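You operate a simulated robot arm through the tools that you are given. There is no shell and no other tool.

You run a simulated robot arm. Do the job below in one go: nothing can be reset, and whatever is moved stays where it is left.

JOB
Crank the tester up, sort the squeezed block by its grade and load block Lot A-25.
Fine: crank to Up, slide out, block to the tray marked as the display says; new block seated, slide pushed in.
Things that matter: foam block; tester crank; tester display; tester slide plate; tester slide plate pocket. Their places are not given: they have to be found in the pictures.

It is judged by the outcome, as a careful person would: the job done as asked, and still so three seconds after it is handed in. It fails if anything else is knocked over, pushed out of place, dropped, spilled or broken.

ROBOT AND FRAMES
A 7-joint arm with a two-finger gripper, fixed in place. Base frame: the origin is at the foot of the arm, x ahead of it, y to its left, z up; the work surface is at about z = 0.8. Readings come in m, degrees, newtons and seconds.
With the tool pointing down near the work surface it reaches from about 0.34 to 0.72 m from the base axis. Its first joint turns from -66.0 to 66.0 degrees. Payload 2.45 kg.
The TCP is the grasp point between the finger pads, 0.026 m short of the fingertips. In the tool frame z runs along the fingers and y along their closing line. Largest opening 0.096 m; the body of the gripper starts 0.069 m behind the TCP.
Orientation is told as [roll, pitch, yaw] about the base's x, y, z axes, in that order, counted from this pose: with the fingers straight down and closing along the base's y, the tool's x points along the base's -x, its y along +y and its z along -z.

CONTROLS
- The arm moves only by the tool send_rows. Its argument "commands" is a list of rows, each an object (a shift or turn left out is 0, a gripper value left out holds the last) with "offset": the shift along the tool's x, y, z in units of 40 mm (1.0 is 40 mm), a list of three; "dr": the turn, a rotation vector about the tool's x, y, z in units of 4 degrees (1.0 is 4 degrees), a list of three; "jaw": the opening, from 0 (shut) to 1 (fully open). In form: [{"offset": [dx, dy, dz], "dr": [ax, ay, az], "jaw": jaw}, ...]. A call has 1 to 20 rows; each row shifts and turns the commanded pose from where the row before left it, along the tool's axes as they then stand. A call with a number of a shift or a turn outside -1 to 1 is refused whole. Each row takes 0.2 s and may step no farther than 0.05 m and 8.6 degrees from the row before; otherwise, or with a gripper value out of range, the whole call is refused. Where a pose cannot be reached the arm comes as near as it can. A force on the tool above 40 N (or 10 N above the force at the start of the call, whichever is more), or a blocked arm, ends the call early, and 0.2 s more pass. Each finger halts on what it meets, pressing with about 38 N; the grip force reading is that of the motor and also rises with nothing between the fingers. The clock runs only during rows and for 0.2 s after the last one: add rows that do not move to give the fingers time. The reply holds the time, the measured pose of the TCP, the force on the tool along the base axes, the opening and the grip force, in the units named above and with some noise, with the torque about the TCP (base axes, N m) and any sound that the robot's microphone picked up, and new pictures: "show" is both (left out), scene, wrist or none.
- Cameras (640 x 400 px; columns grow to the right, rows downward): "scene" is fixed at [0.1826, -0.3996, 1.427]; the picture's right is [0.71, -0.71, 0.00], its down [-0.47, -0.47, -0.75] and it looks along [0.53, 0.53, -0.67] (base axes); focal length 256 px, centre (320, 200). "wrist" rides on the gripper at [0.082, 0.003, -0.098] in the tool frame; the picture's right is [-0.04, 1.00, 0.00], its down [-0.73, -0.03, -0.68] and it looks along [-0.68, -0.03, 0.73] (tool axes); focal length 256 px, centre (320, 200).
- point_at(camera, pixels): for up to 12 pixels [column, row] of the newest picture of that camera ("zoom" is the newest enlarged one), the place [x, y, z] in the base frame of the surface seen there, good to about 0.002 m, but the place of the scene camera against the robot may be out by one fixed shift of up to 0.025 m in any direction. The clock stands still meanwhile.
- inspect(camera, box): a new picture of the part [left, top, right, bottom] of that camera's present view, enlarged. The clock stands still meanwhile.
- close_job(): hands the job in; it is judged then, once.

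Leave the gripper open and the arm clear of the work at the hand-in unless told otherwise.

The tools are called as a command line: name --argument value ..., lists and objects as JSON in quotes. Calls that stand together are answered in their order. send_rows: Moves the arm, as the interface text tells. Its arguments: {"type":"object","properties":{"commands":{"type":"array","items":{"type":"object","properties":{"offset":{"type":"array","items":{"type":"number"}},"dr":{"type":"array","items":{"type":"number"}},"jaw":{"type":"number"}}}},"show":{"type":"string","enum":["both","scene","wrist","none"]}},"required":["commands"]} The other tools are called the same way: point_at (camera, pixels) gives the place of the surface under pixels of a picture; inspect (camera, box) takes an enlarged picture of a part of a camera's view; close_job () hands the job in.

At the start:

```text
clock: 0.0
position: [0.3611, -0.0453, 1.2351]
ee_rot: [0.0, -0.1, 0.0]
wrist_force: [0.4, 0.1, -0.6]
moment: [0.0, 0.0, 0.02]
finger_gap: 0.0958
finger_force: 0.1
```

scene: 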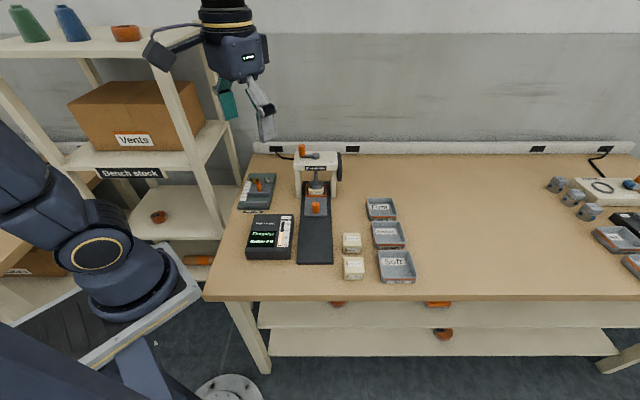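
wrist: 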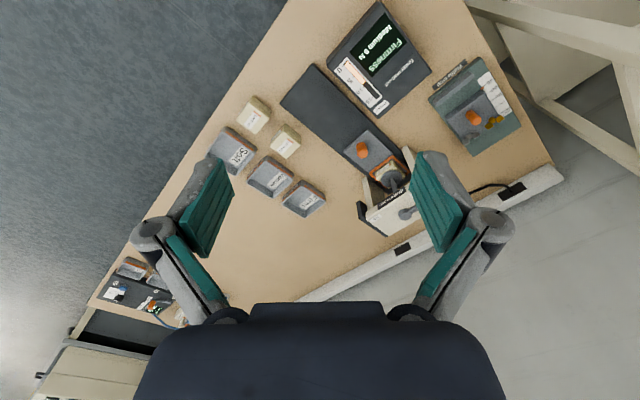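

I see the tester (frame with crank, dark rail with slide plate), a display box, two blocks and three trays. I'll enlarge the relevant parts first.

inspect --camera "scene" --box '[230, 135, 360, 215]'

inspect --camera "scene" --box '[235, 205, 335, 268]'

inspect --camera "scene" --box '[325, 190, 435, 290]'

inspect --camera "wrist" --box '[320, 0, 540, 240]'

inspect --camera "wrist" --box '[200, 80, 340, 220]'

```text
4.92 times, centred on (295, 175) of scene
```

zoom: 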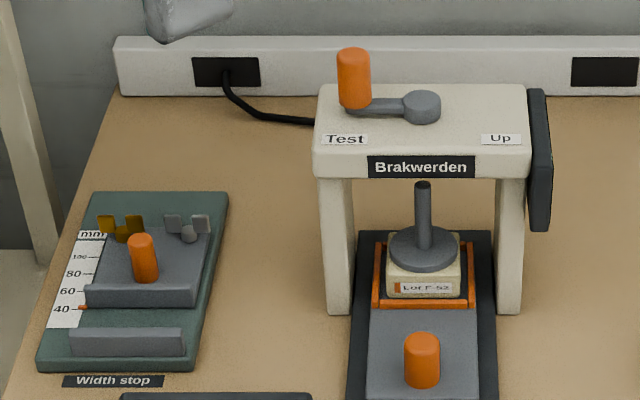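

```text
6.35 times, centred on (285, 236) of scene
```

zoom: 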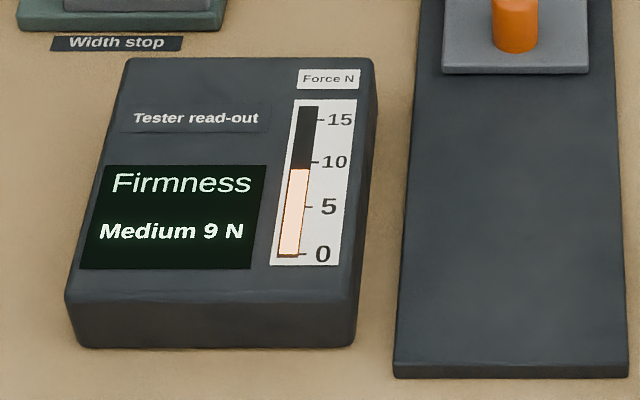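

```text
4.00 times, centred on (380, 240) of scene
```

zoom: 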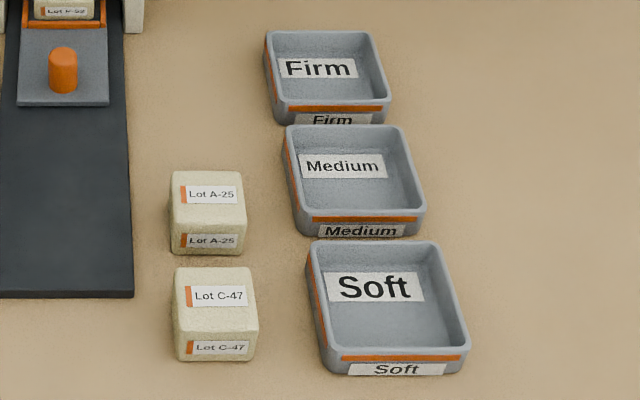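

```text
1.67 times, centred on (430, 120) of wrist
```

zoom: 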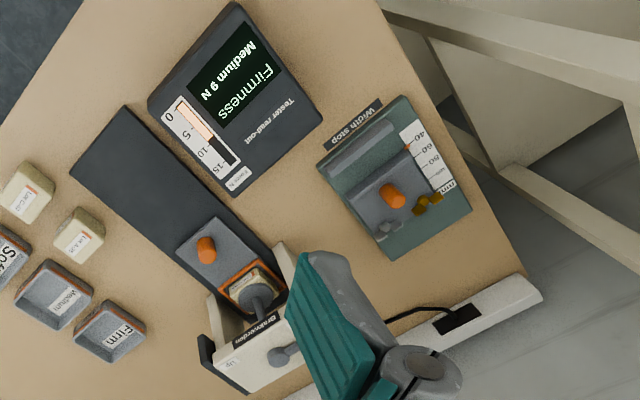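

```text
2.86 times, centred on (270, 150) of wrist
```

zoom: 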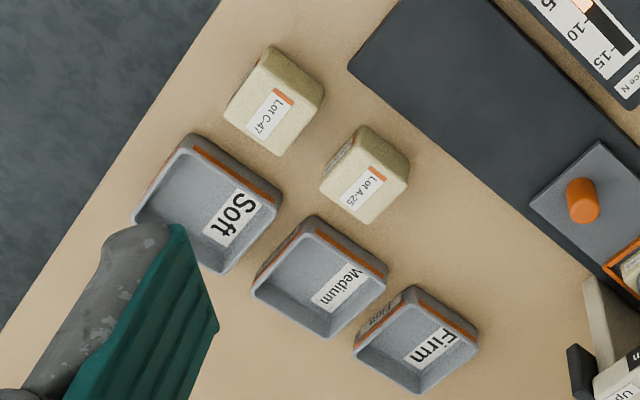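

The display reads "Medium 9 N"; the block in the tester is Lot F-52, the crank stands at Test. Next I measure places, with both cameras to find the scene camera's shift.

point_at --camera "wrist" --pixels '[[362, 150], [285, 140], [254, 114], [236, 151], [271, 178], [305, 199], [405, 213], [281, 102], [314, 65], [390, 173], [352, 180], [474, 117]]'

point_at --camera "scene" --pixels '[[316, 203], [352, 236], [353, 262], [396, 255], [388, 228], [381, 204], [315, 155], [302, 147], [299, 264], [332, 263], [257, 180], [316, 193]]'

```text
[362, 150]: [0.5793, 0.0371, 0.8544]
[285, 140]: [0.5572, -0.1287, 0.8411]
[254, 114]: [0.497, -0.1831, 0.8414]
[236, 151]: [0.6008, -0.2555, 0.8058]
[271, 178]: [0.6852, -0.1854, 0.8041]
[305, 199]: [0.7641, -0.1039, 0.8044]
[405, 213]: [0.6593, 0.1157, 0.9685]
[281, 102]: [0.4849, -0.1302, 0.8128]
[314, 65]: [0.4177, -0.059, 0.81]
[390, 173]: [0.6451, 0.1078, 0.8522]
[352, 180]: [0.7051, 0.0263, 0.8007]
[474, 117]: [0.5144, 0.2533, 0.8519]
```

```text
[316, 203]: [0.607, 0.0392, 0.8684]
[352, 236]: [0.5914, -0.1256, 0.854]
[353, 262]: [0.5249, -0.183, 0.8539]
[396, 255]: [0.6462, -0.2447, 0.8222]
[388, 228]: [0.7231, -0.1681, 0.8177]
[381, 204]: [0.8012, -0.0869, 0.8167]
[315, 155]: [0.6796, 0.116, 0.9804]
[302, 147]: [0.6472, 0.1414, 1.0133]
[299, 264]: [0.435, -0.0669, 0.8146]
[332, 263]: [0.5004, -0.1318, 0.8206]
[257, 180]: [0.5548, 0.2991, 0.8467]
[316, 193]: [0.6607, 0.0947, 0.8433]
```

The scene camera is about (+0.02, 0, +0.012) off relative to the robot. I move to a closer viewpoint, turned 45° in line with the rail, to see the crank and slide in the wrist camera.

send_rows --commands '[{"offset": [-0.5625, -0.22, 0.84]}, {"offset": [-0.5625, -0.22, 0.84]}, {"offset": [-0.5625, -0.22, 0.84]}, {"offset": [-0.5625, -0.22, 0.84]}, {"dr": [0, 0, -1]}, {"dr": [0, 0, -1]}, {"dr": [0, 0, -1]}, {"dr": [0, 0, -1]}, {"dr": [0, 0, -1]}, {"dr": [0, 0, -1]}, {"dr": [0, 0, -1]}, {"dr": [0, 0, -1]}, {"dr": [0, 0, -1]}, {"dr": [0, 0, -1]}, {"dr": [0, 0, -1]}, {"dr": [0, 0, -0.25]}]'

```text
clock: 3.4
position: [0.4522, -0.0806, 1.1001]
ee_rot: [0.0, 0.0, 45.1]
wrist_force: [0.3, 0.4, -0.1]
moment: [0.01, -0.01, 0.0]
finger_gap: 0.0961
finger_force: 0.0
```

scene: 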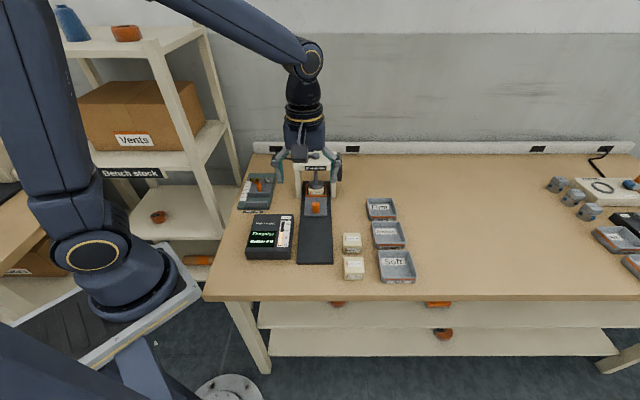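
wrist: 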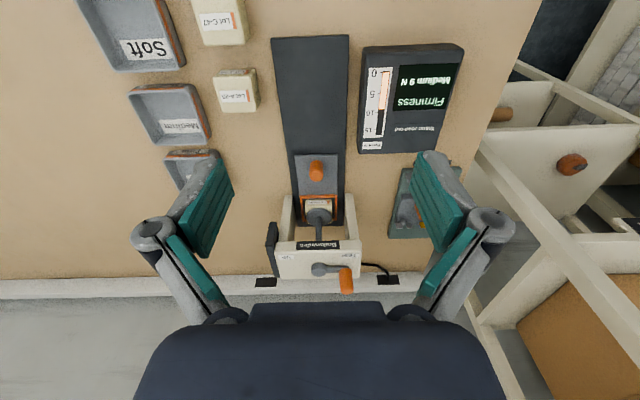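

Now zooming on the tester in the wrist view and measuring.

inspect --camera "wrist" --box '[250, 140, 410, 300]'

point_at --camera "wrist" --pixels '[[318, 269], [345, 271], [347, 290], [290, 256], [348, 256], [316, 164], [317, 176], [295, 155], [335, 155], [273, 37], [348, 37], [316, 203]]'

```text
2.50 times, centred on (330, 220) of wrist
```

zoom: 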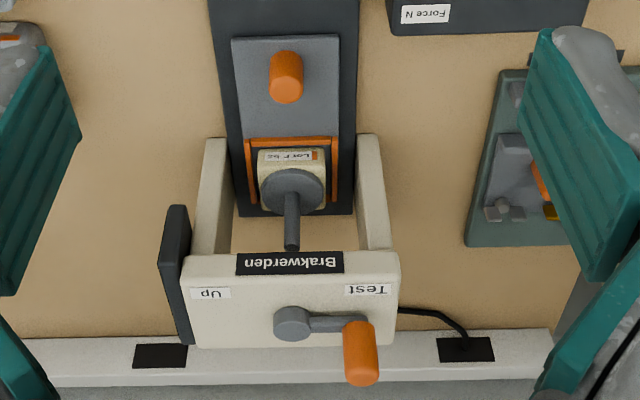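

```text
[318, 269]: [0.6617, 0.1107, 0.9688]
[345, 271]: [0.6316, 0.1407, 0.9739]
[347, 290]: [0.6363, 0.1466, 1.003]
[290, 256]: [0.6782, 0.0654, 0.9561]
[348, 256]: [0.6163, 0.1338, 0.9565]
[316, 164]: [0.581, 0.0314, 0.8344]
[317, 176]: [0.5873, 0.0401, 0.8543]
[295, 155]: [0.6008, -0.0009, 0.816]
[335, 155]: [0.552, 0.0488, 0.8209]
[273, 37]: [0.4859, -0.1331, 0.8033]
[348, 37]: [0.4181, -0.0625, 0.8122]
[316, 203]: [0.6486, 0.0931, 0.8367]
```

Crank hub is at about (0.661, 0.111), handle around (0.635, 0.145) with top z≈1.003. I move above the handle with a half-open gripper to check alignment.

send_rows --commands '[{"offset": [-0.9, 0.097, 0], "jaw": 0.5}, {"offset": [-0.9, 0.097, 0]}, {"offset": [-0.9, 0.097, 0]}, {"offset": [-0.9, 0.097, 0]}, {"offset": [-0.9, 0.097, 0]}, {"offset": [-0.9, 0.097, 0]}, {"offset": [-0.9, 0.097, 0]}, {"offset": [-0.9, 0.097, 0]}, {"offset": [0, 0, 0.8]}, {"offset": [0, 0, 0]}]'

```text
clock: 5.6
position: [0.6356, 0.1449, 1.0678]
ee_rot: [-0.1, 0.0, 45.0]
wrist_force: [0.1, 0.6, 0.3]
moment: [0.02, 0.02, 0.02]
finger_gap: 0.048
finger_force: 0.0
```

scene: 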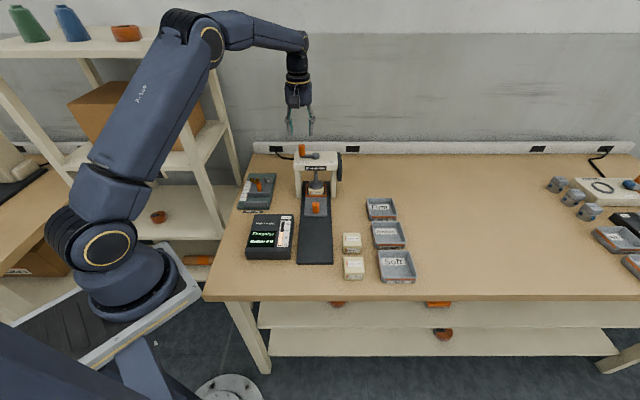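
wrist: 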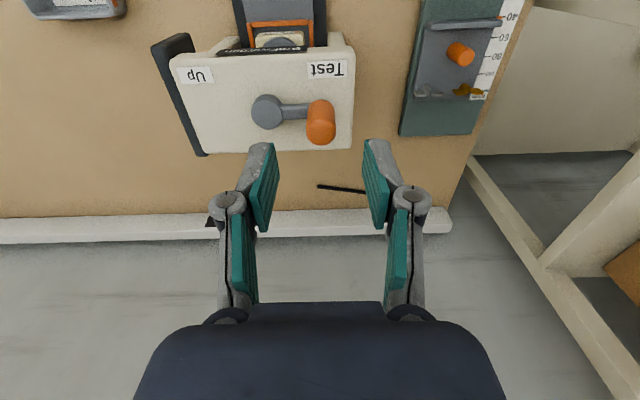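

point_at --camera "wrist" --pixels '[[320, 132], [309, 132], [332, 132], [320, 142], [320, 122], [266, 112], [253, 112], [280, 112], [266, 97], [266, 125], [295, 112], [340, 72]]'

inspect --camera "wrist" --box '[220, 50, 380, 150]'

```text
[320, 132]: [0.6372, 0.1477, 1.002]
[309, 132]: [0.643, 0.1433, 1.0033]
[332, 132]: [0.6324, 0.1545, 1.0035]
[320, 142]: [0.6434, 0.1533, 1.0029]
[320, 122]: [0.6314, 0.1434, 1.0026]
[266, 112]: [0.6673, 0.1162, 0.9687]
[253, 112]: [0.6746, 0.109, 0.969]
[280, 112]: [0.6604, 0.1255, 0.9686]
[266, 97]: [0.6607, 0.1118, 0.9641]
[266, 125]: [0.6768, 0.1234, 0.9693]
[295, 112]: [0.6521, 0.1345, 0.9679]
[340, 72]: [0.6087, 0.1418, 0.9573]
```

```text
4.00 times, centred on (300, 100) of wrist
```

zoom: 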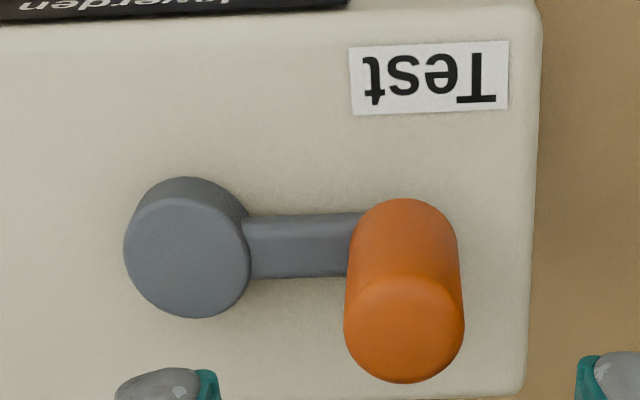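

Handle top centre is at pixel (321,132): (0.637, 0.148, 1.003), diameter about 20 mm; hub at (0.668, 0.117, 0.969), radius about 44 mm. I descend around the handle and grip it.

send_rows --commands '[{"offset": [-0.08, 0.03, 0.85]}, {"offset": [0, 0, 0.83]}, {"jaw": 0.1}, {"jaw": 0.1}, {"jaw": 0.1}]'

```text
clock: 6.8
position: [0.6368, 0.1472, 1.0016]
ee_rot: [-0.1, -0.1, 44.9]
wrist_force: [3.9, -4.4, -3.0]
moment: [0.0, -0.27, -0.04]
finger_gap: 0.0215
finger_force: 39.8
```

scene: 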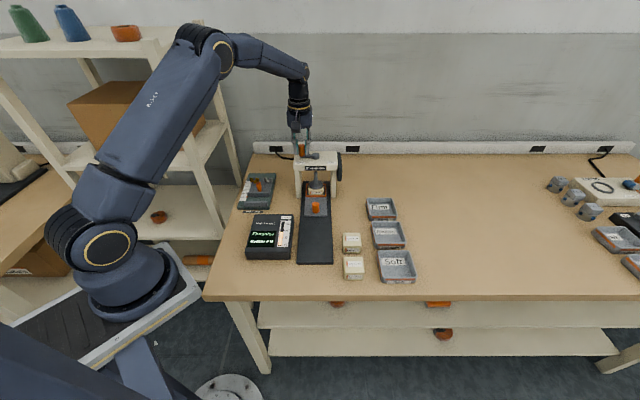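
wrist: 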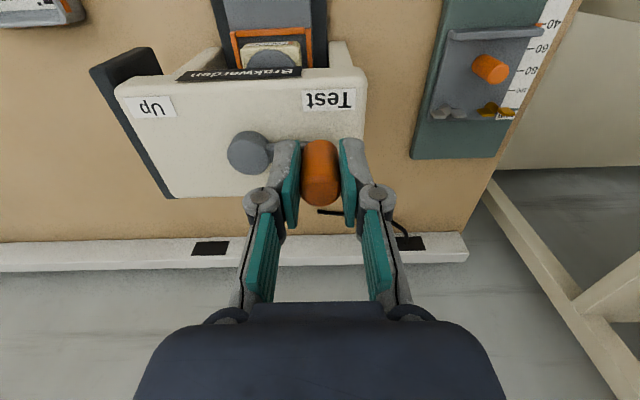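

Handle is held (gap 21.5 mm). I try a first small arc toward the front (tool +x) and watch the force.

send_rows --commands '[{"offset": [0.095, -0.004, 0]}, {"offset": [0.095, -0.013, 0]}, {"offset": [0.093, -0.02, 0]}, {"offset": [0.092, -0.03, 0]}]'

```text
clock: 7.8
position: [0.6274, 0.1337, 1.0016]
ee_rot: [-0.2, -0.2, 44.9]
wrist_force: [20.8, -9.4, -6.4]
moment: [-0.89, 0.13, -0.08]
finger_gap: 0.0209
finger_force: 44.4
```

scene: 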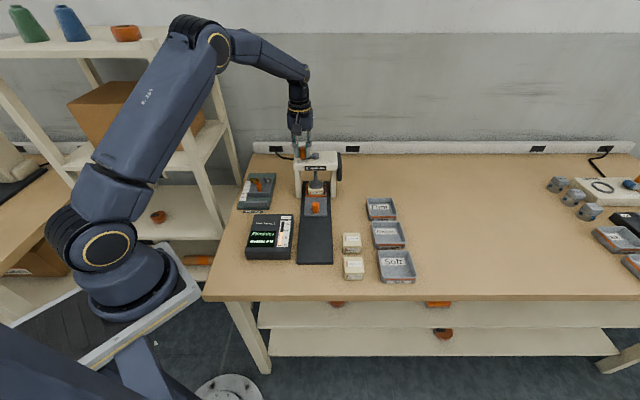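
wrist: 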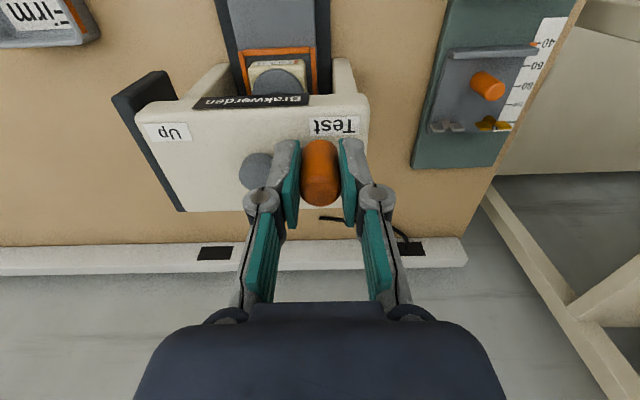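

The crank turns (handle moved 16 mm). There's a ~20 N inward pull, so my arc is slightly wide. I'll check the display before going on.

inspect --camera "scene" --box '[235, 135, 360, 268]'

```text
3.01 times, centred on (298, 202) of scene
```

zoom: 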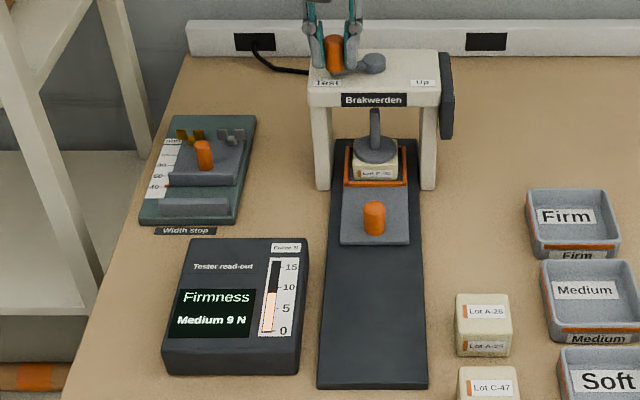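

Still "Medium 9 N". I continue the arc with a slightly smaller radius.

send_rows --commands '[{"offset": [0.075, -0.06, 0]}, {"offset": [0.075, -0.058, 0]}, {"offset": [0.075, -0.053, 0]}, {"offset": [0.075, -0.053, 0]}]' --show "wrist"

```text
clock: 8.8
position: [0.6235, 0.1224, 1.0012]
ee_rot: [0.0, 0.0, 45.0]
wrist_force: [16.0, -2.2, -2.6]
moment: [0.06, -0.46, -0.08]
finger_gap: 0.0211
finger_force: 44.8
```

wrist: 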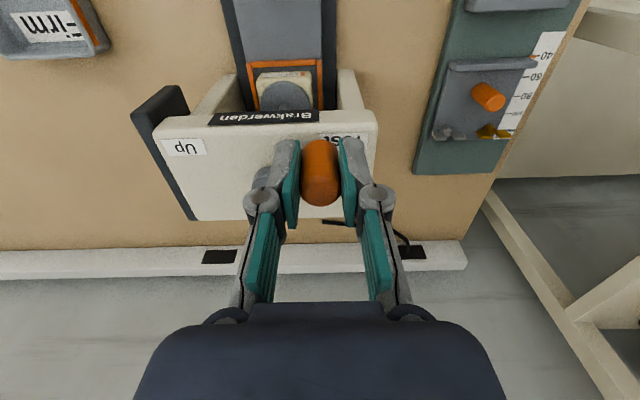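

Angle about 38° reached; 16 N inward remains. Continuing with a slight inward correction.

send_rows --commands '[{"offset": [0.05, -0.075, 0]}, {"offset": [0.05, -0.075, 0]}, {"offset": [0.05, -0.07, 0]}, {"offset": [0.05, -0.07, 0]}, {"offset": [0.04, -0.078, 0]}, {"offset": [0.035, -0.078, 0]}]' --show "wrist"

```text
clock: 10.2
position: [0.6275, 0.0991, 1.0006]
ee_rot: [0.0, 0.1, 45.1]
wrist_force: [-14.4, -5.7, 18.5]
moment: [0.02, 0.3, 0.02]
finger_gap: 0.0211
finger_force: 44.9
```

wrist: 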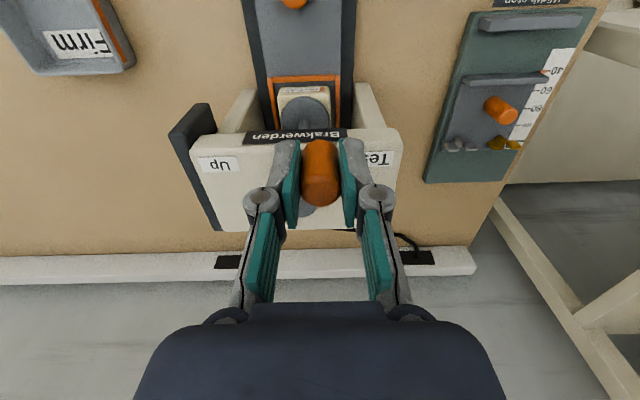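

Angle about 69°. There is some upward force; I lift by about 1 mm and continue the arc in small steps.

send_rows --commands '[{"offset": [0.035, -0.07, -0.03]}, {"offset": [0.035, -0.08, 0]}, {"offset": [0.02, -0.085, 0]}, {"offset": [0.005, -0.088, 0]}]' --show "wrist"

```text
clock: 11.2
position: [0.6346, 0.0872, 1.0016]
ee_rot: [0.1, 0.2, 45.0]
wrist_force: [-9.5, -8.4, -9.2]
moment: [0.28, -0.26, 0.0]
finger_gap: 0.0213
finger_force: 44.8
```

wrist: 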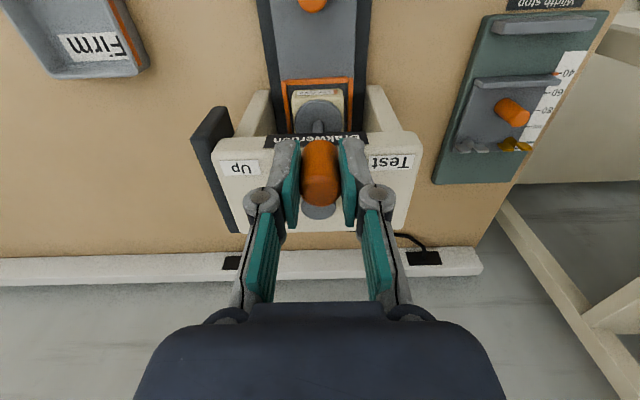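

At about 87°, halfway. Continuing to about 127°.

send_rows --commands '[{"offset": [0.012, -0.095, 0]}, {"offset": [0.0, -0.095, 0]}, {"offset": [-0.015, -0.094, 0]}, {"offset": [-0.025, -0.094, 0]}, {"offset": [-0.033, -0.09, 0]}, {"offset": [-0.04, -0.088, 0]}, {"offset": [-0.048, -0.083, 0]}, {"offset": [-0.054, -0.08, 0]}]' --show "wrist"

```text
clock: 13.0
position: [0.6602, 0.0727, 1.0009]
ee_rot: [0.0, 0.1, 45.0]
wrist_force: [-2.7, -16.0, -18.9]
moment: [-0.44, 0.04, -0.08]
finger_gap: 0.0208
finger_force: 44.6
```

wrist: 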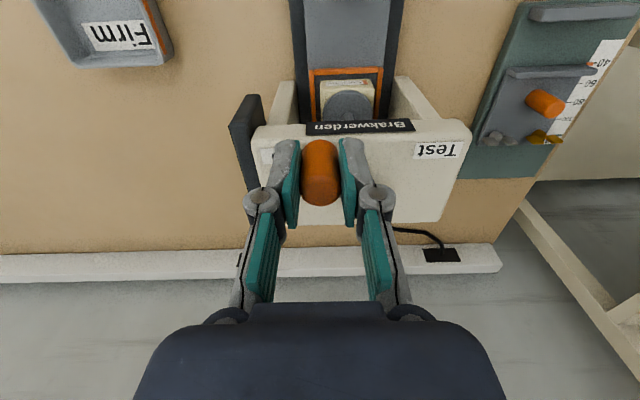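

About 125°. Continuing to about 155° with a slight outward correction.

send_rows --commands '[{"offset": [-0.045, -0.085, 0.0]}, {"offset": [-0.06, -0.075, 0]}, {"offset": [-0.07, -0.065, 0]}, {"offset": [-0.078, -0.058, 0]}, {"offset": [-0.082, -0.05, 0]}, {"offset": [-0.087, -0.042, 0]}]' --show "both"

```text
clock: 14.4
position: [0.6846, 0.0743, 1.0014]
ee_rot: [0.0, 0.1, 45.0]
wrist_force: [4.4, -8.5, -19.1]
moment: [-0.05, -0.2, -0.02]
finger_gap: 0.0207
finger_force: 44.8
```

scene: 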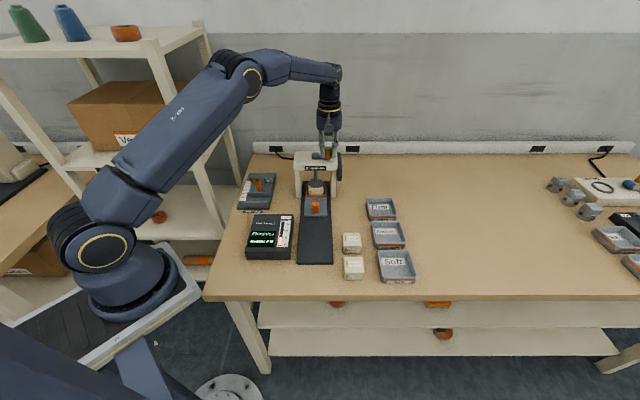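
wrist: 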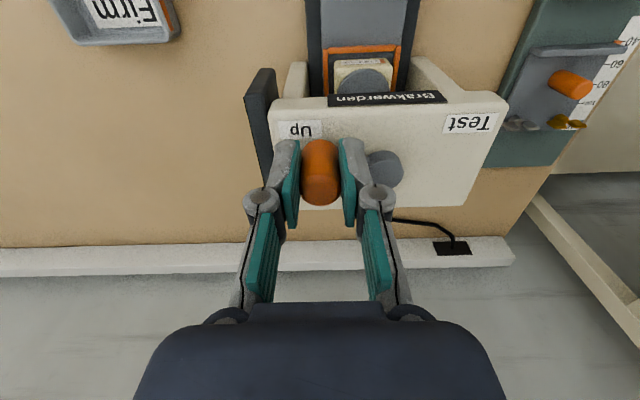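

About 156°. Finishing to 180°, force permitting.

send_rows --commands '[{"offset": [-0.09, -0.03, 0]}, {"offset": [-0.093, -0.02, 0]}, {"offset": [-0.095, -0.01, 0]}, {"offset": [-0.095, 0.0, 0]}, {"offset": [-0.095, 0.005, 0]}]' --show "both"

```text
clock: 15.6
position: [0.6977, 0.0848, 1.0012]
ee_rot: [-0.2, 0.1, 44.9]
wrist_force: [13.6, -14.1, -21.6]
moment: [-0.1, -0.51, -0.09]
finger_gap: 0.0209
finger_force: 45.1
```

scene: 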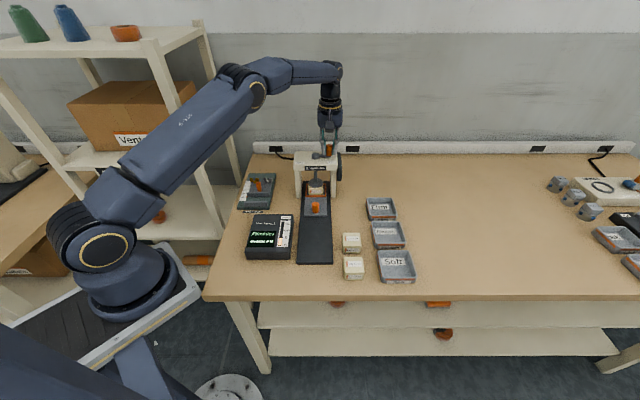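
wrist: 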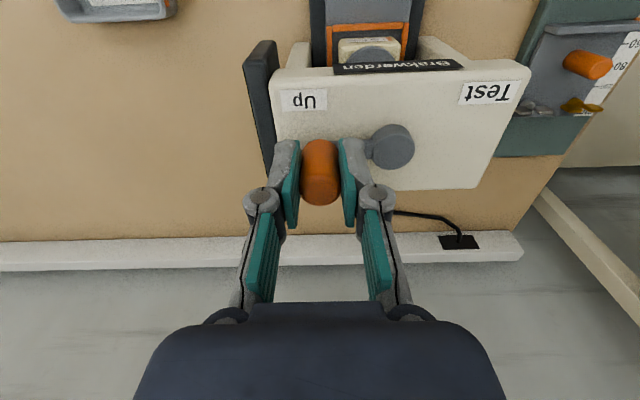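

inspect --camera "scene" --box '[280, 125, 360, 220]'

inspect --camera "scene" --box '[235, 205, 335, 268]'

```text
4.21 times, centred on (320, 172) of scene
```

zoom: 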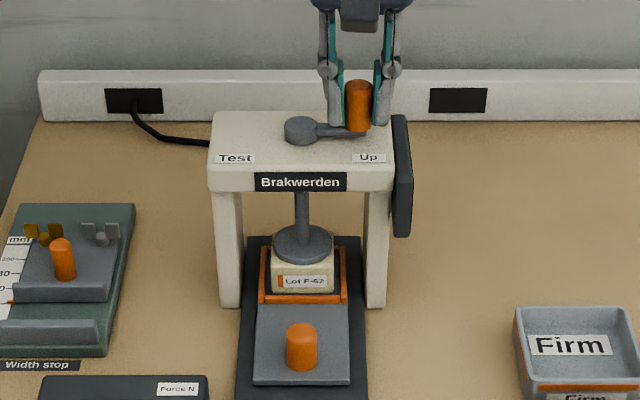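

```text
6.35 times, centred on (285, 236) of scene
```

zoom: 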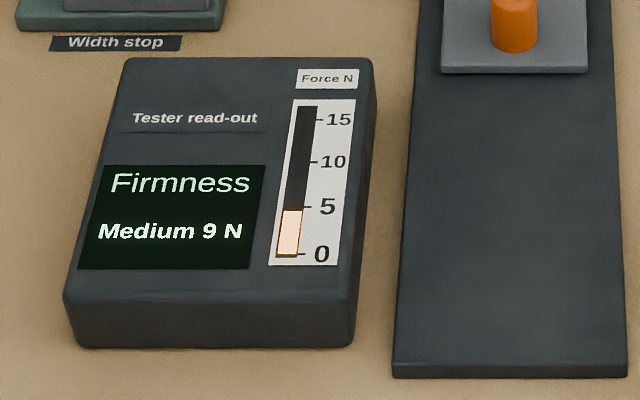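

The force bar has fallen to about 4.5 N and the platen still rests on the block. I wait a moment to see whether the bar still changes.

send_rows --commands '[{"offset": [0, 0, 0]}, {"offset": [0, 0, 0]}, {"offset": [0, 0, 0]}]' --show "scene"

inspect --camera "scene" --box '[235, 135, 360, 268]'

```text
clock: 16.4
position: [0.6983, 0.0842, 1.0007]
ee_rot: [-0.2, 0.2, 44.9]
wrist_force: [16.1, -17.4, -21.6]
moment: [-0.08, -0.6, -0.1]
finger_gap: 0.0209
finger_force: 44.3
```

scene: 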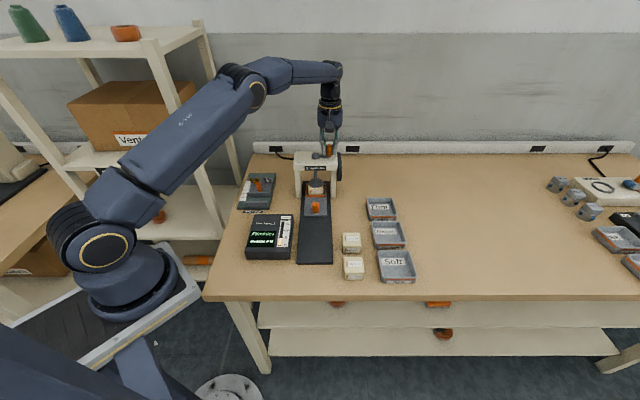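

```text
3.01 times, centred on (298, 202) of scene
```

zoom: 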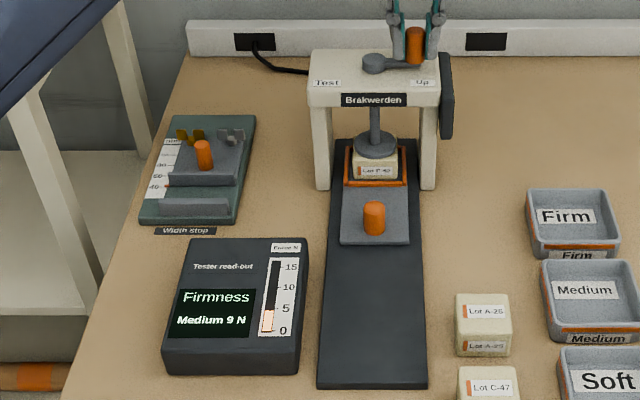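

Bar steady at ~4.5 N, platen still on the block; so the crank isn't fully Up yet. I carefully continue in the same direction and watch for a stop.

send_rows --commands '[{"offset": [-0.09, -0.02, 0]}, {"offset": [-0.09, 0.01, 0]}, {"offset": [-0.09, 0.02, 0]}, {"offset": [-0.09, 0.03, 0]}]' --show "both"

inspect --camera "scene" --box '[235, 135, 360, 268]'

```text
clock: 17.4
position: [0.7082, 0.0987, 1.0015]
ee_rot: [-0.2, -0.1, 45.0]
wrist_force: [21.3, -9.9, -20.0]
moment: [-0.72, -0.03, -0.07]
finger_gap: 0.0209
finger_force: 45.1
```

scene: 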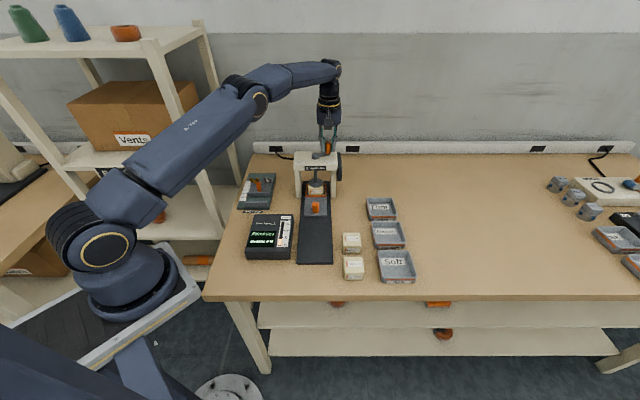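
wrist: 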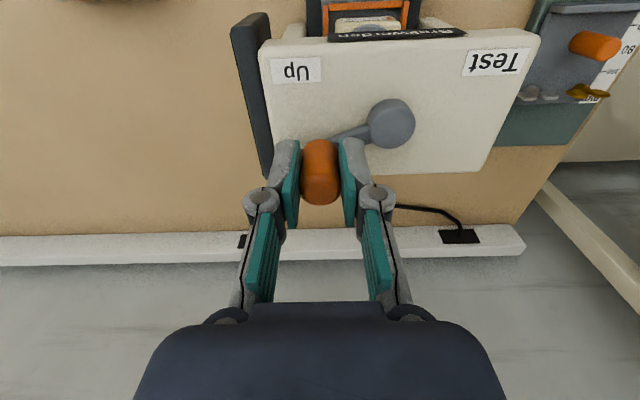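

```text
3.01 times, centred on (298, 202) of scene
```

zoom: 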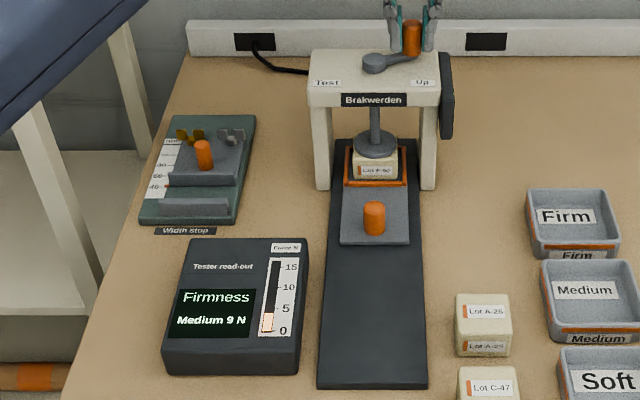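

The crank passes beyond the Up side (now ≈200°) and the bar keeps falling, so it's a multi-turn screw. I keep cranking around the back, watching force.

send_rows --commands '[{"offset": [-0.138, 0.04, 0]}, {"offset": [-0.125, 0.07, 0]}, {"offset": [-0.113, 0.092, 0]}, {"offset": [-0.101, 0.105, 0]}, {"offset": [-0.086, 0.118, 0]}, {"offset": [-0.071, 0.127, 0]}, {"offset": [-0.052, 0.136, 0]}]' --show "both"

inspect --camera "scene" --box '[235, 135, 360, 268]'

```text
clock: 19.0
position: [0.7061, 0.1368, 1.0021]
ee_rot: [0.0, 0.0, 45.0]
wrist_force: [0.5, 1.5, -8.4]
moment: [-0.24, 0.26, 0.0]
finger_gap: 0.0209
finger_force: 44.8
```

scene: 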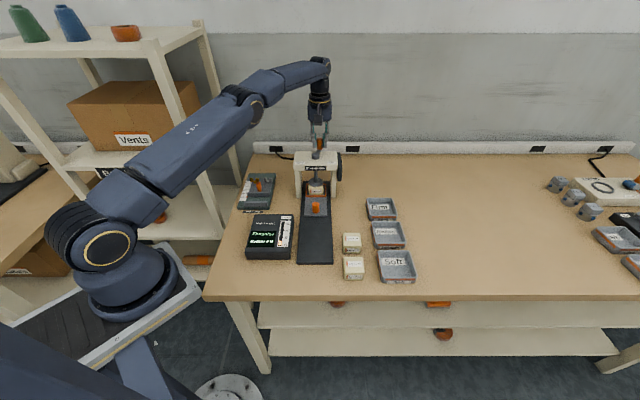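
wrist: 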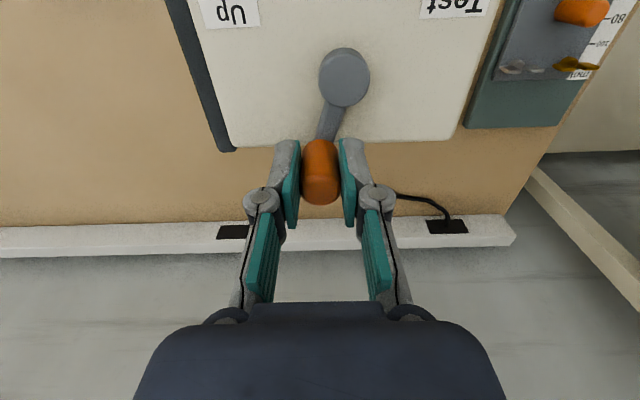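

```text
3.01 times, centred on (298, 202) of scene
```

zoom: 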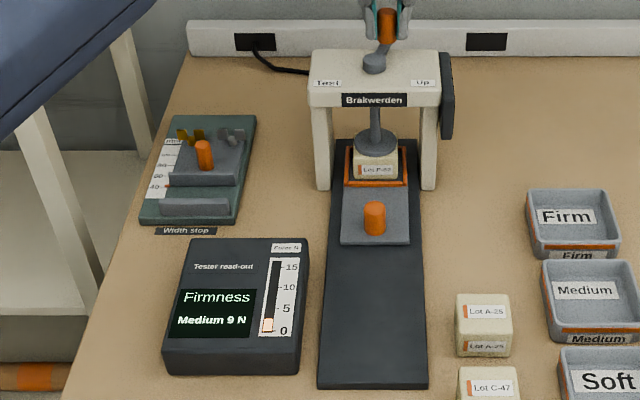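

≈252°, almost no side force; bar about 3 N. Continuing around the back.

send_rows --commands '[{"offset": [-0.035, 0.141, 0]}, {"offset": [-0.015, 0.145, 0]}, {"offset": [0.003, 0.146, 0]}, {"offset": [0.023, 0.144, 0]}, {"offset": [0.04, 0.14, 0]}, {"offset": [0.059, 0.133, 0]}, {"offset": [0.075, 0.125, 0]}]' --show "both"

inspect --camera "scene" --box '[235, 135, 360, 268]'

```text
clock: 20.6
position: [0.6753, 0.1589, 1.0016]
ee_rot: [-0.1, 0.0, 45.0]
wrist_force: [-1.4, -7.9, -2.1]
moment: [-0.29, 0.19, -0.01]
finger_gap: 0.021
finger_force: 44.8
```

scene: 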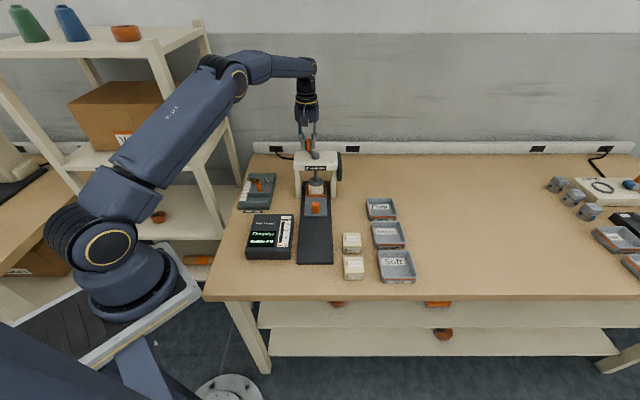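
wrist: 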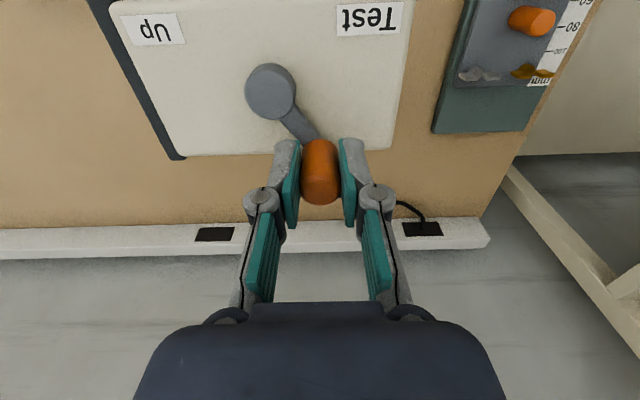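

```text
3.01 times, centred on (298, 202) of scene
```

zoom: 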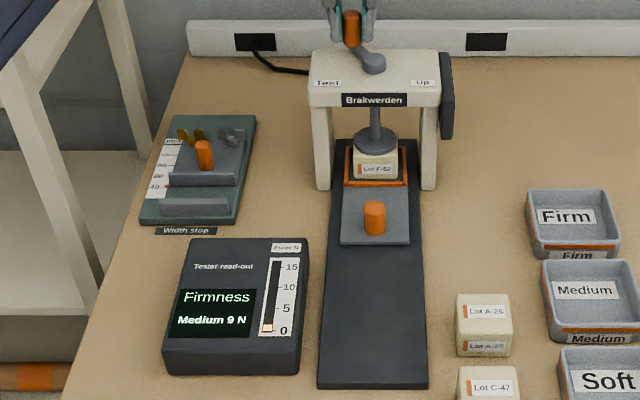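

≈305°, bar about 1.5 N. Continuing through the Test side into the second turn.

send_rows --commands '[{"offset": [0.092, 0.113, 0]}, {"offset": [0.105, 0.101, 0]}, {"offset": [0.118, 0.086, 0]}, {"offset": [0.127, 0.071, 0]}, {"offset": [0.136, 0.05, 0]}, {"offset": [0.141, 0.03, 0]}, {"offset": [0.145, 0.01, 0]}]' --show "both"

inspect --camera "scene" --box '[235, 135, 360, 268]'

```text
clock: 22.2
position: [0.6383, 0.1491, 1.0011]
ee_rot: [0.0, -0.1, 45.1]
wrist_force: [4.6, -4.5, 7.2]
moment: [-0.08, -0.22, -0.03]
finger_gap: 0.0209
finger_force: 45.0
```

scene: 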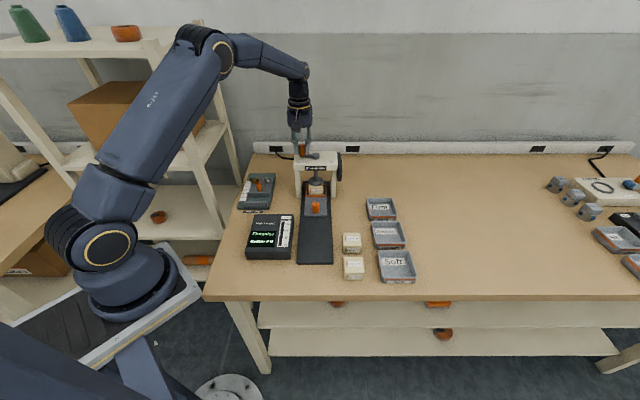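
wrist: 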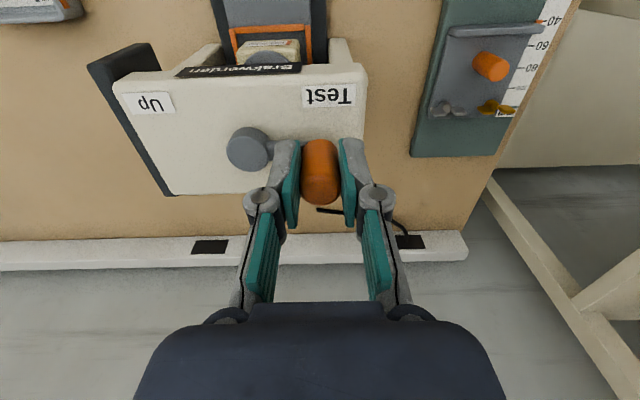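

```text
3.01 times, centred on (298, 202) of scene
```

zoom: 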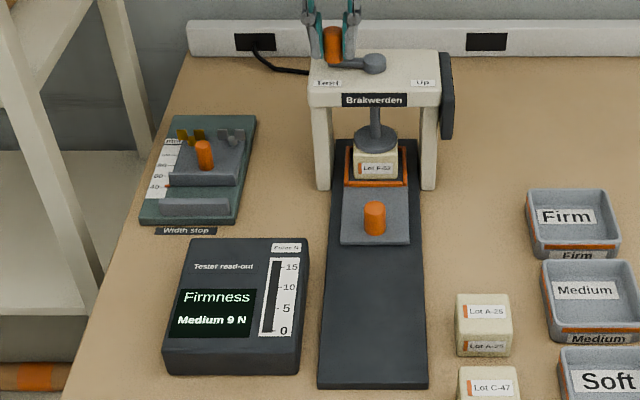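

Bar now at 0 after one full turn. The block is released; Up should be on this second turn. Continuing along the front.

send_rows --commands '[{"offset": [0.1455, -0.015, 0]}, {"offset": [0.1437, -0.0334, 0]}, {"offset": [0.1394, -0.047, 0]}, {"offset": [0.1328, -0.0598, 0]}, {"offset": [0.1238, -0.0766, 0]}, {"offset": [0.1128, -0.0921, 0]}, {"offset": [0.0998, -0.106, 0]}, {"offset": [0.0851, -0.1182, 0]}, {"offset": [0.0689, -0.1283, 0]}, {"offset": [0.0516, -0.1362, 0]}, {"offset": [0.0334, -0.1417, 0]}, {"offset": [0.0146, -0.1449, 0]}]' --show "both"

inspect --camera "scene" --box '[235, 135, 360, 268]'

```text
clock: 24.8
position: [0.6362, 0.0844, 1.0024]
ee_rot: [0.0, 0.1, 45.0]
wrist_force: [0.2, 0.8, 2.0]
moment: [-0.35, 0.29, 0.02]
finger_gap: 0.0214
finger_force: 45.1
```

scene: 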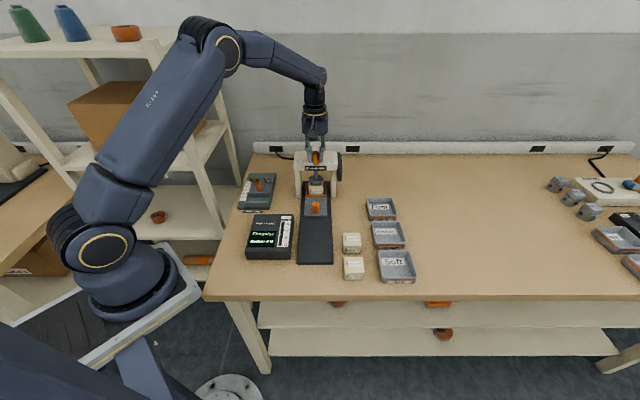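
wrist: 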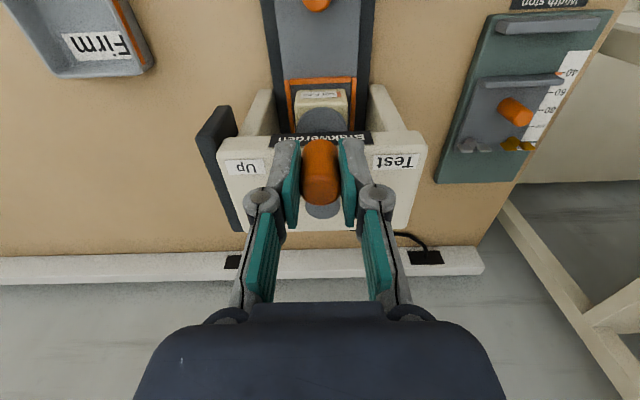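

```text
3.01 times, centred on (298, 202) of scene
```

zoom: 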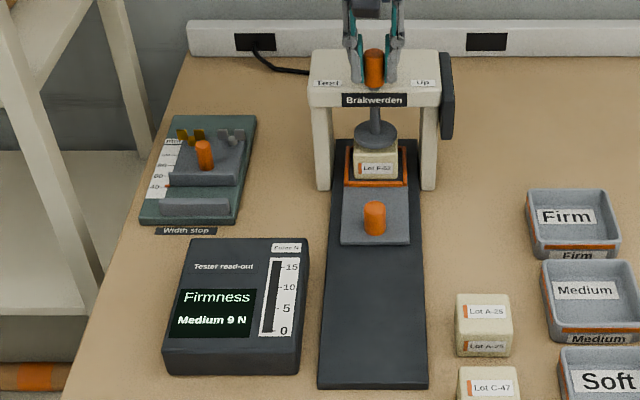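

Forces near zero, platen rising above the block. Continuing to the Up side.

send_rows --commands '[{"offset": [-0.0044, -0.1455, 0]}, {"offset": [-0.0234, -0.1437, 0]}, {"offset": [-0.042, -0.1394, 0]}, {"offset": [-0.0598, -0.1328, 0]}, {"offset": [-0.0766, -0.1238, 0]}, {"offset": [-0.0921, -0.1128, 0]}, {"offset": [-0.106, -0.0998, 0]}, {"offset": [-0.1182, -0.0851, 0]}, {"offset": [-0.1283, -0.0689, 0]}, {"offset": [-0.1362, -0.0516, 0]}, {"offset": [-0.1417, -0.0334, 0]}]' --show "both"

inspect --camera "scene" --box '[235, 135, 360, 268]'

```text
clock: 27.2
position: [0.6944, 0.0812, 1.0006]
ee_rot: [0.1, 0.0, 45.1]
wrist_force: [-8.5, 14.4, -1.2]
moment: [0.74, -0.14, 0.03]
finger_gap: 0.0208
finger_force: 45.1
```

scene: 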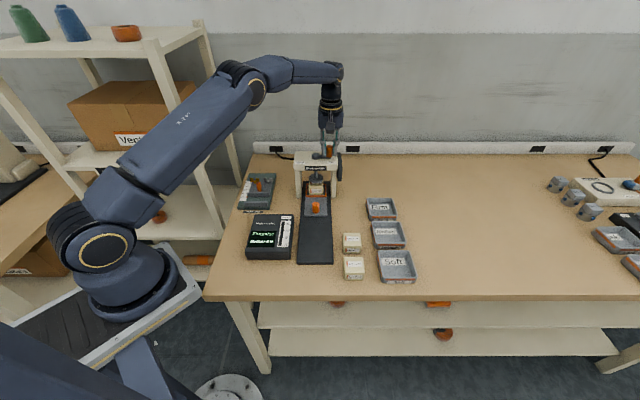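
wrist: 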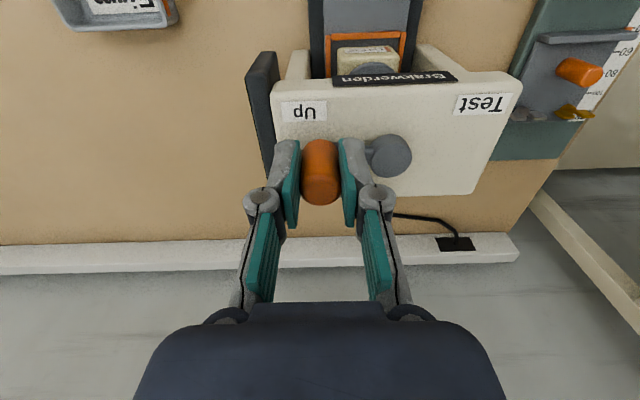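

```text
3.01 times, centred on (298, 202) of scene
```

zoom: 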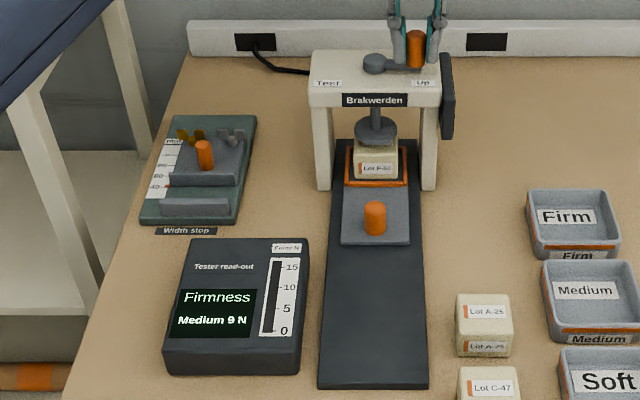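

≈532°. Continue toward and beyond 540° until a stop is felt.

send_rows --commands '[{"offset": [-0.1449, 0.005, 0]}, {"offset": [-0.1455, 0.0044, 0]}, {"offset": [-0.1437, 0.0234, 0]}, {"offset": [-0.1394, 0.042, 0]}]' --show "both"

inspect --camera "scene" --box '[235, 135, 360, 268]'

```text
clock: 27.9
position: [0.7002, 0.0854, 1.0011]
ee_rot: [0.3, 1.0, 44.9]
wrist_force: [-11.2, -2.7, 8.2]
moment: [-0.03, 0.48, 0.03]
finger_gap: 0.0212
finger_force: 45.2
stopped in row 3: the force on the tool passed its limit at 42 N (the readings are from after the stop); the commanded pose is now the measured one
```

scene: 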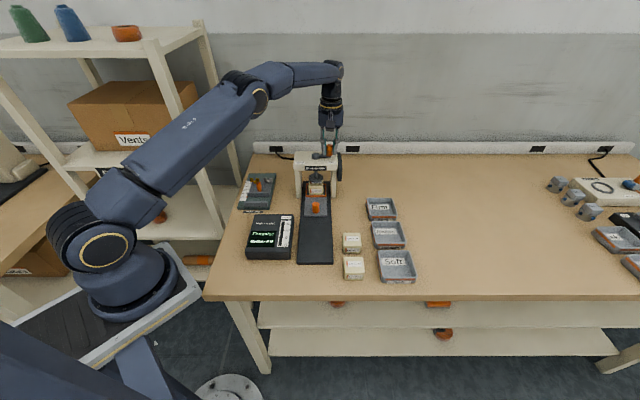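
wrist: 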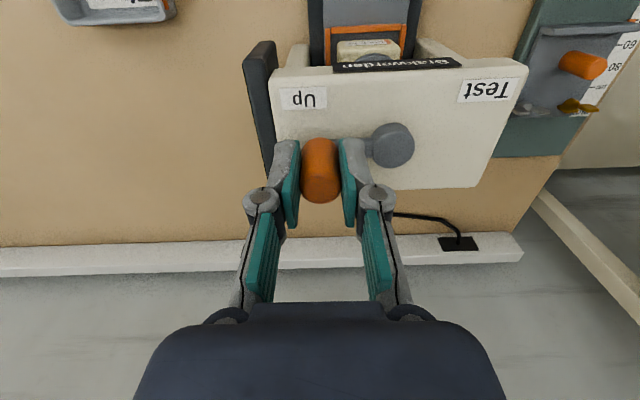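

```text
3.01 times, centred on (298, 202) of scene
```

zoom: 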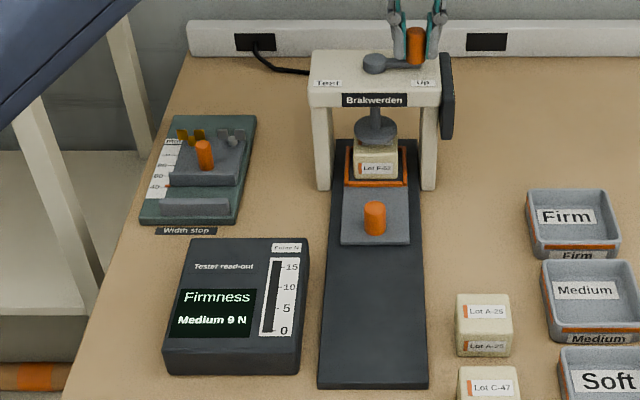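

The crank hit its end stop at exactly 540° (Up), the bar is at 0, the platen is raised. I release and lift away.

send_rows --commands '[{"jaw": 0.45}, {"jaw": 0.45}, {"jaw": 0.45}, {"offset": [0, 0, -0.9]}, {"offset": [0, 0, -1]}, {"offset": [0, 0, -0.5]}, {"offset": [0, 0, 0]}]' --show "both"

```text
clock: 29.5
position: [0.6962, 0.084, 1.0955]
ee_rot: [0.2, 0.9, 44.9]
wrist_force: [-0.2, 0.2, 0.4]
moment: [0.01, -0.01, 0.0]
finger_gap: 0.0435
finger_force: 0.0
out of reach, approached as far as the arm can: row 6
```

scene: 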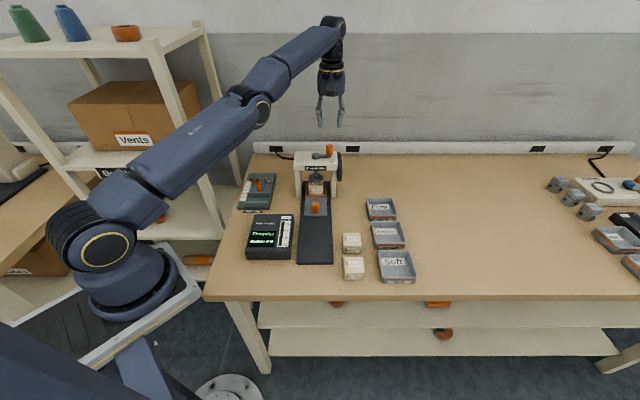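
wrist: 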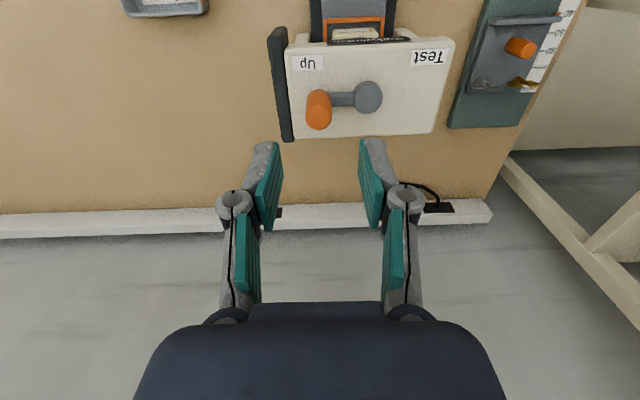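

Crank is free and at Up. Now I move back to look at the slide plate.

send_rows --commands '[{"offset": [0.958, 0.197, 0], "dr": [0.195, -0.125, 0]}, {"offset": [0.958, 0.197, 0]}, {"offset": [0.958, 0.197, 0]}, {"offset": [0.958, 0.197, 0]}, {"offset": [0.958, 0.197, 0]}, {"offset": [0.958, 0.197, 0]}, {"offset": [0, 0, 0.9]}, {"offset": [0, 0, 0.9]}, {"offset": [0, 0, 0]}]' --show "both"

```text
clock: 31.5
position: [0.7021, -0.0411, 1.0976]
ee_rot: [-0.4, 0.4, 44.9]
wrist_force: [0.5, 0.0, 0.5]
moment: [-0.01, 0.01, -0.01]
finger_gap: 0.0434
finger_force: 0.1
out of reach, approached as far as the arm can: row 1, 2, 3, 4, 5, 6, 7, 8
```

scene: 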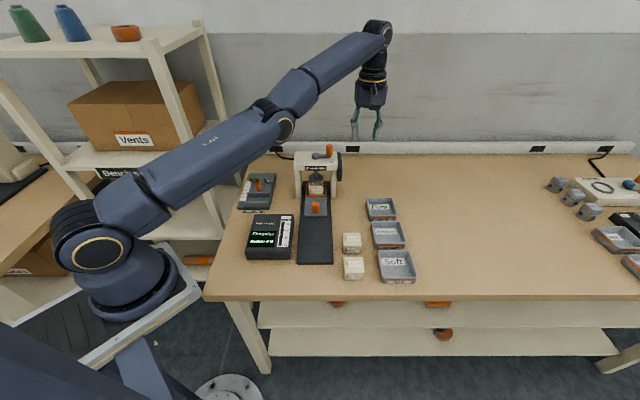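
wrist: 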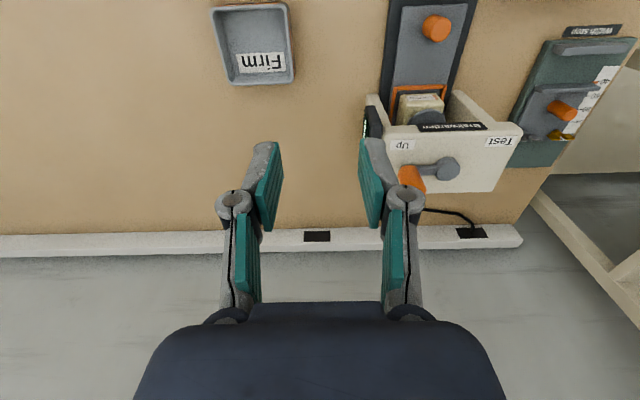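

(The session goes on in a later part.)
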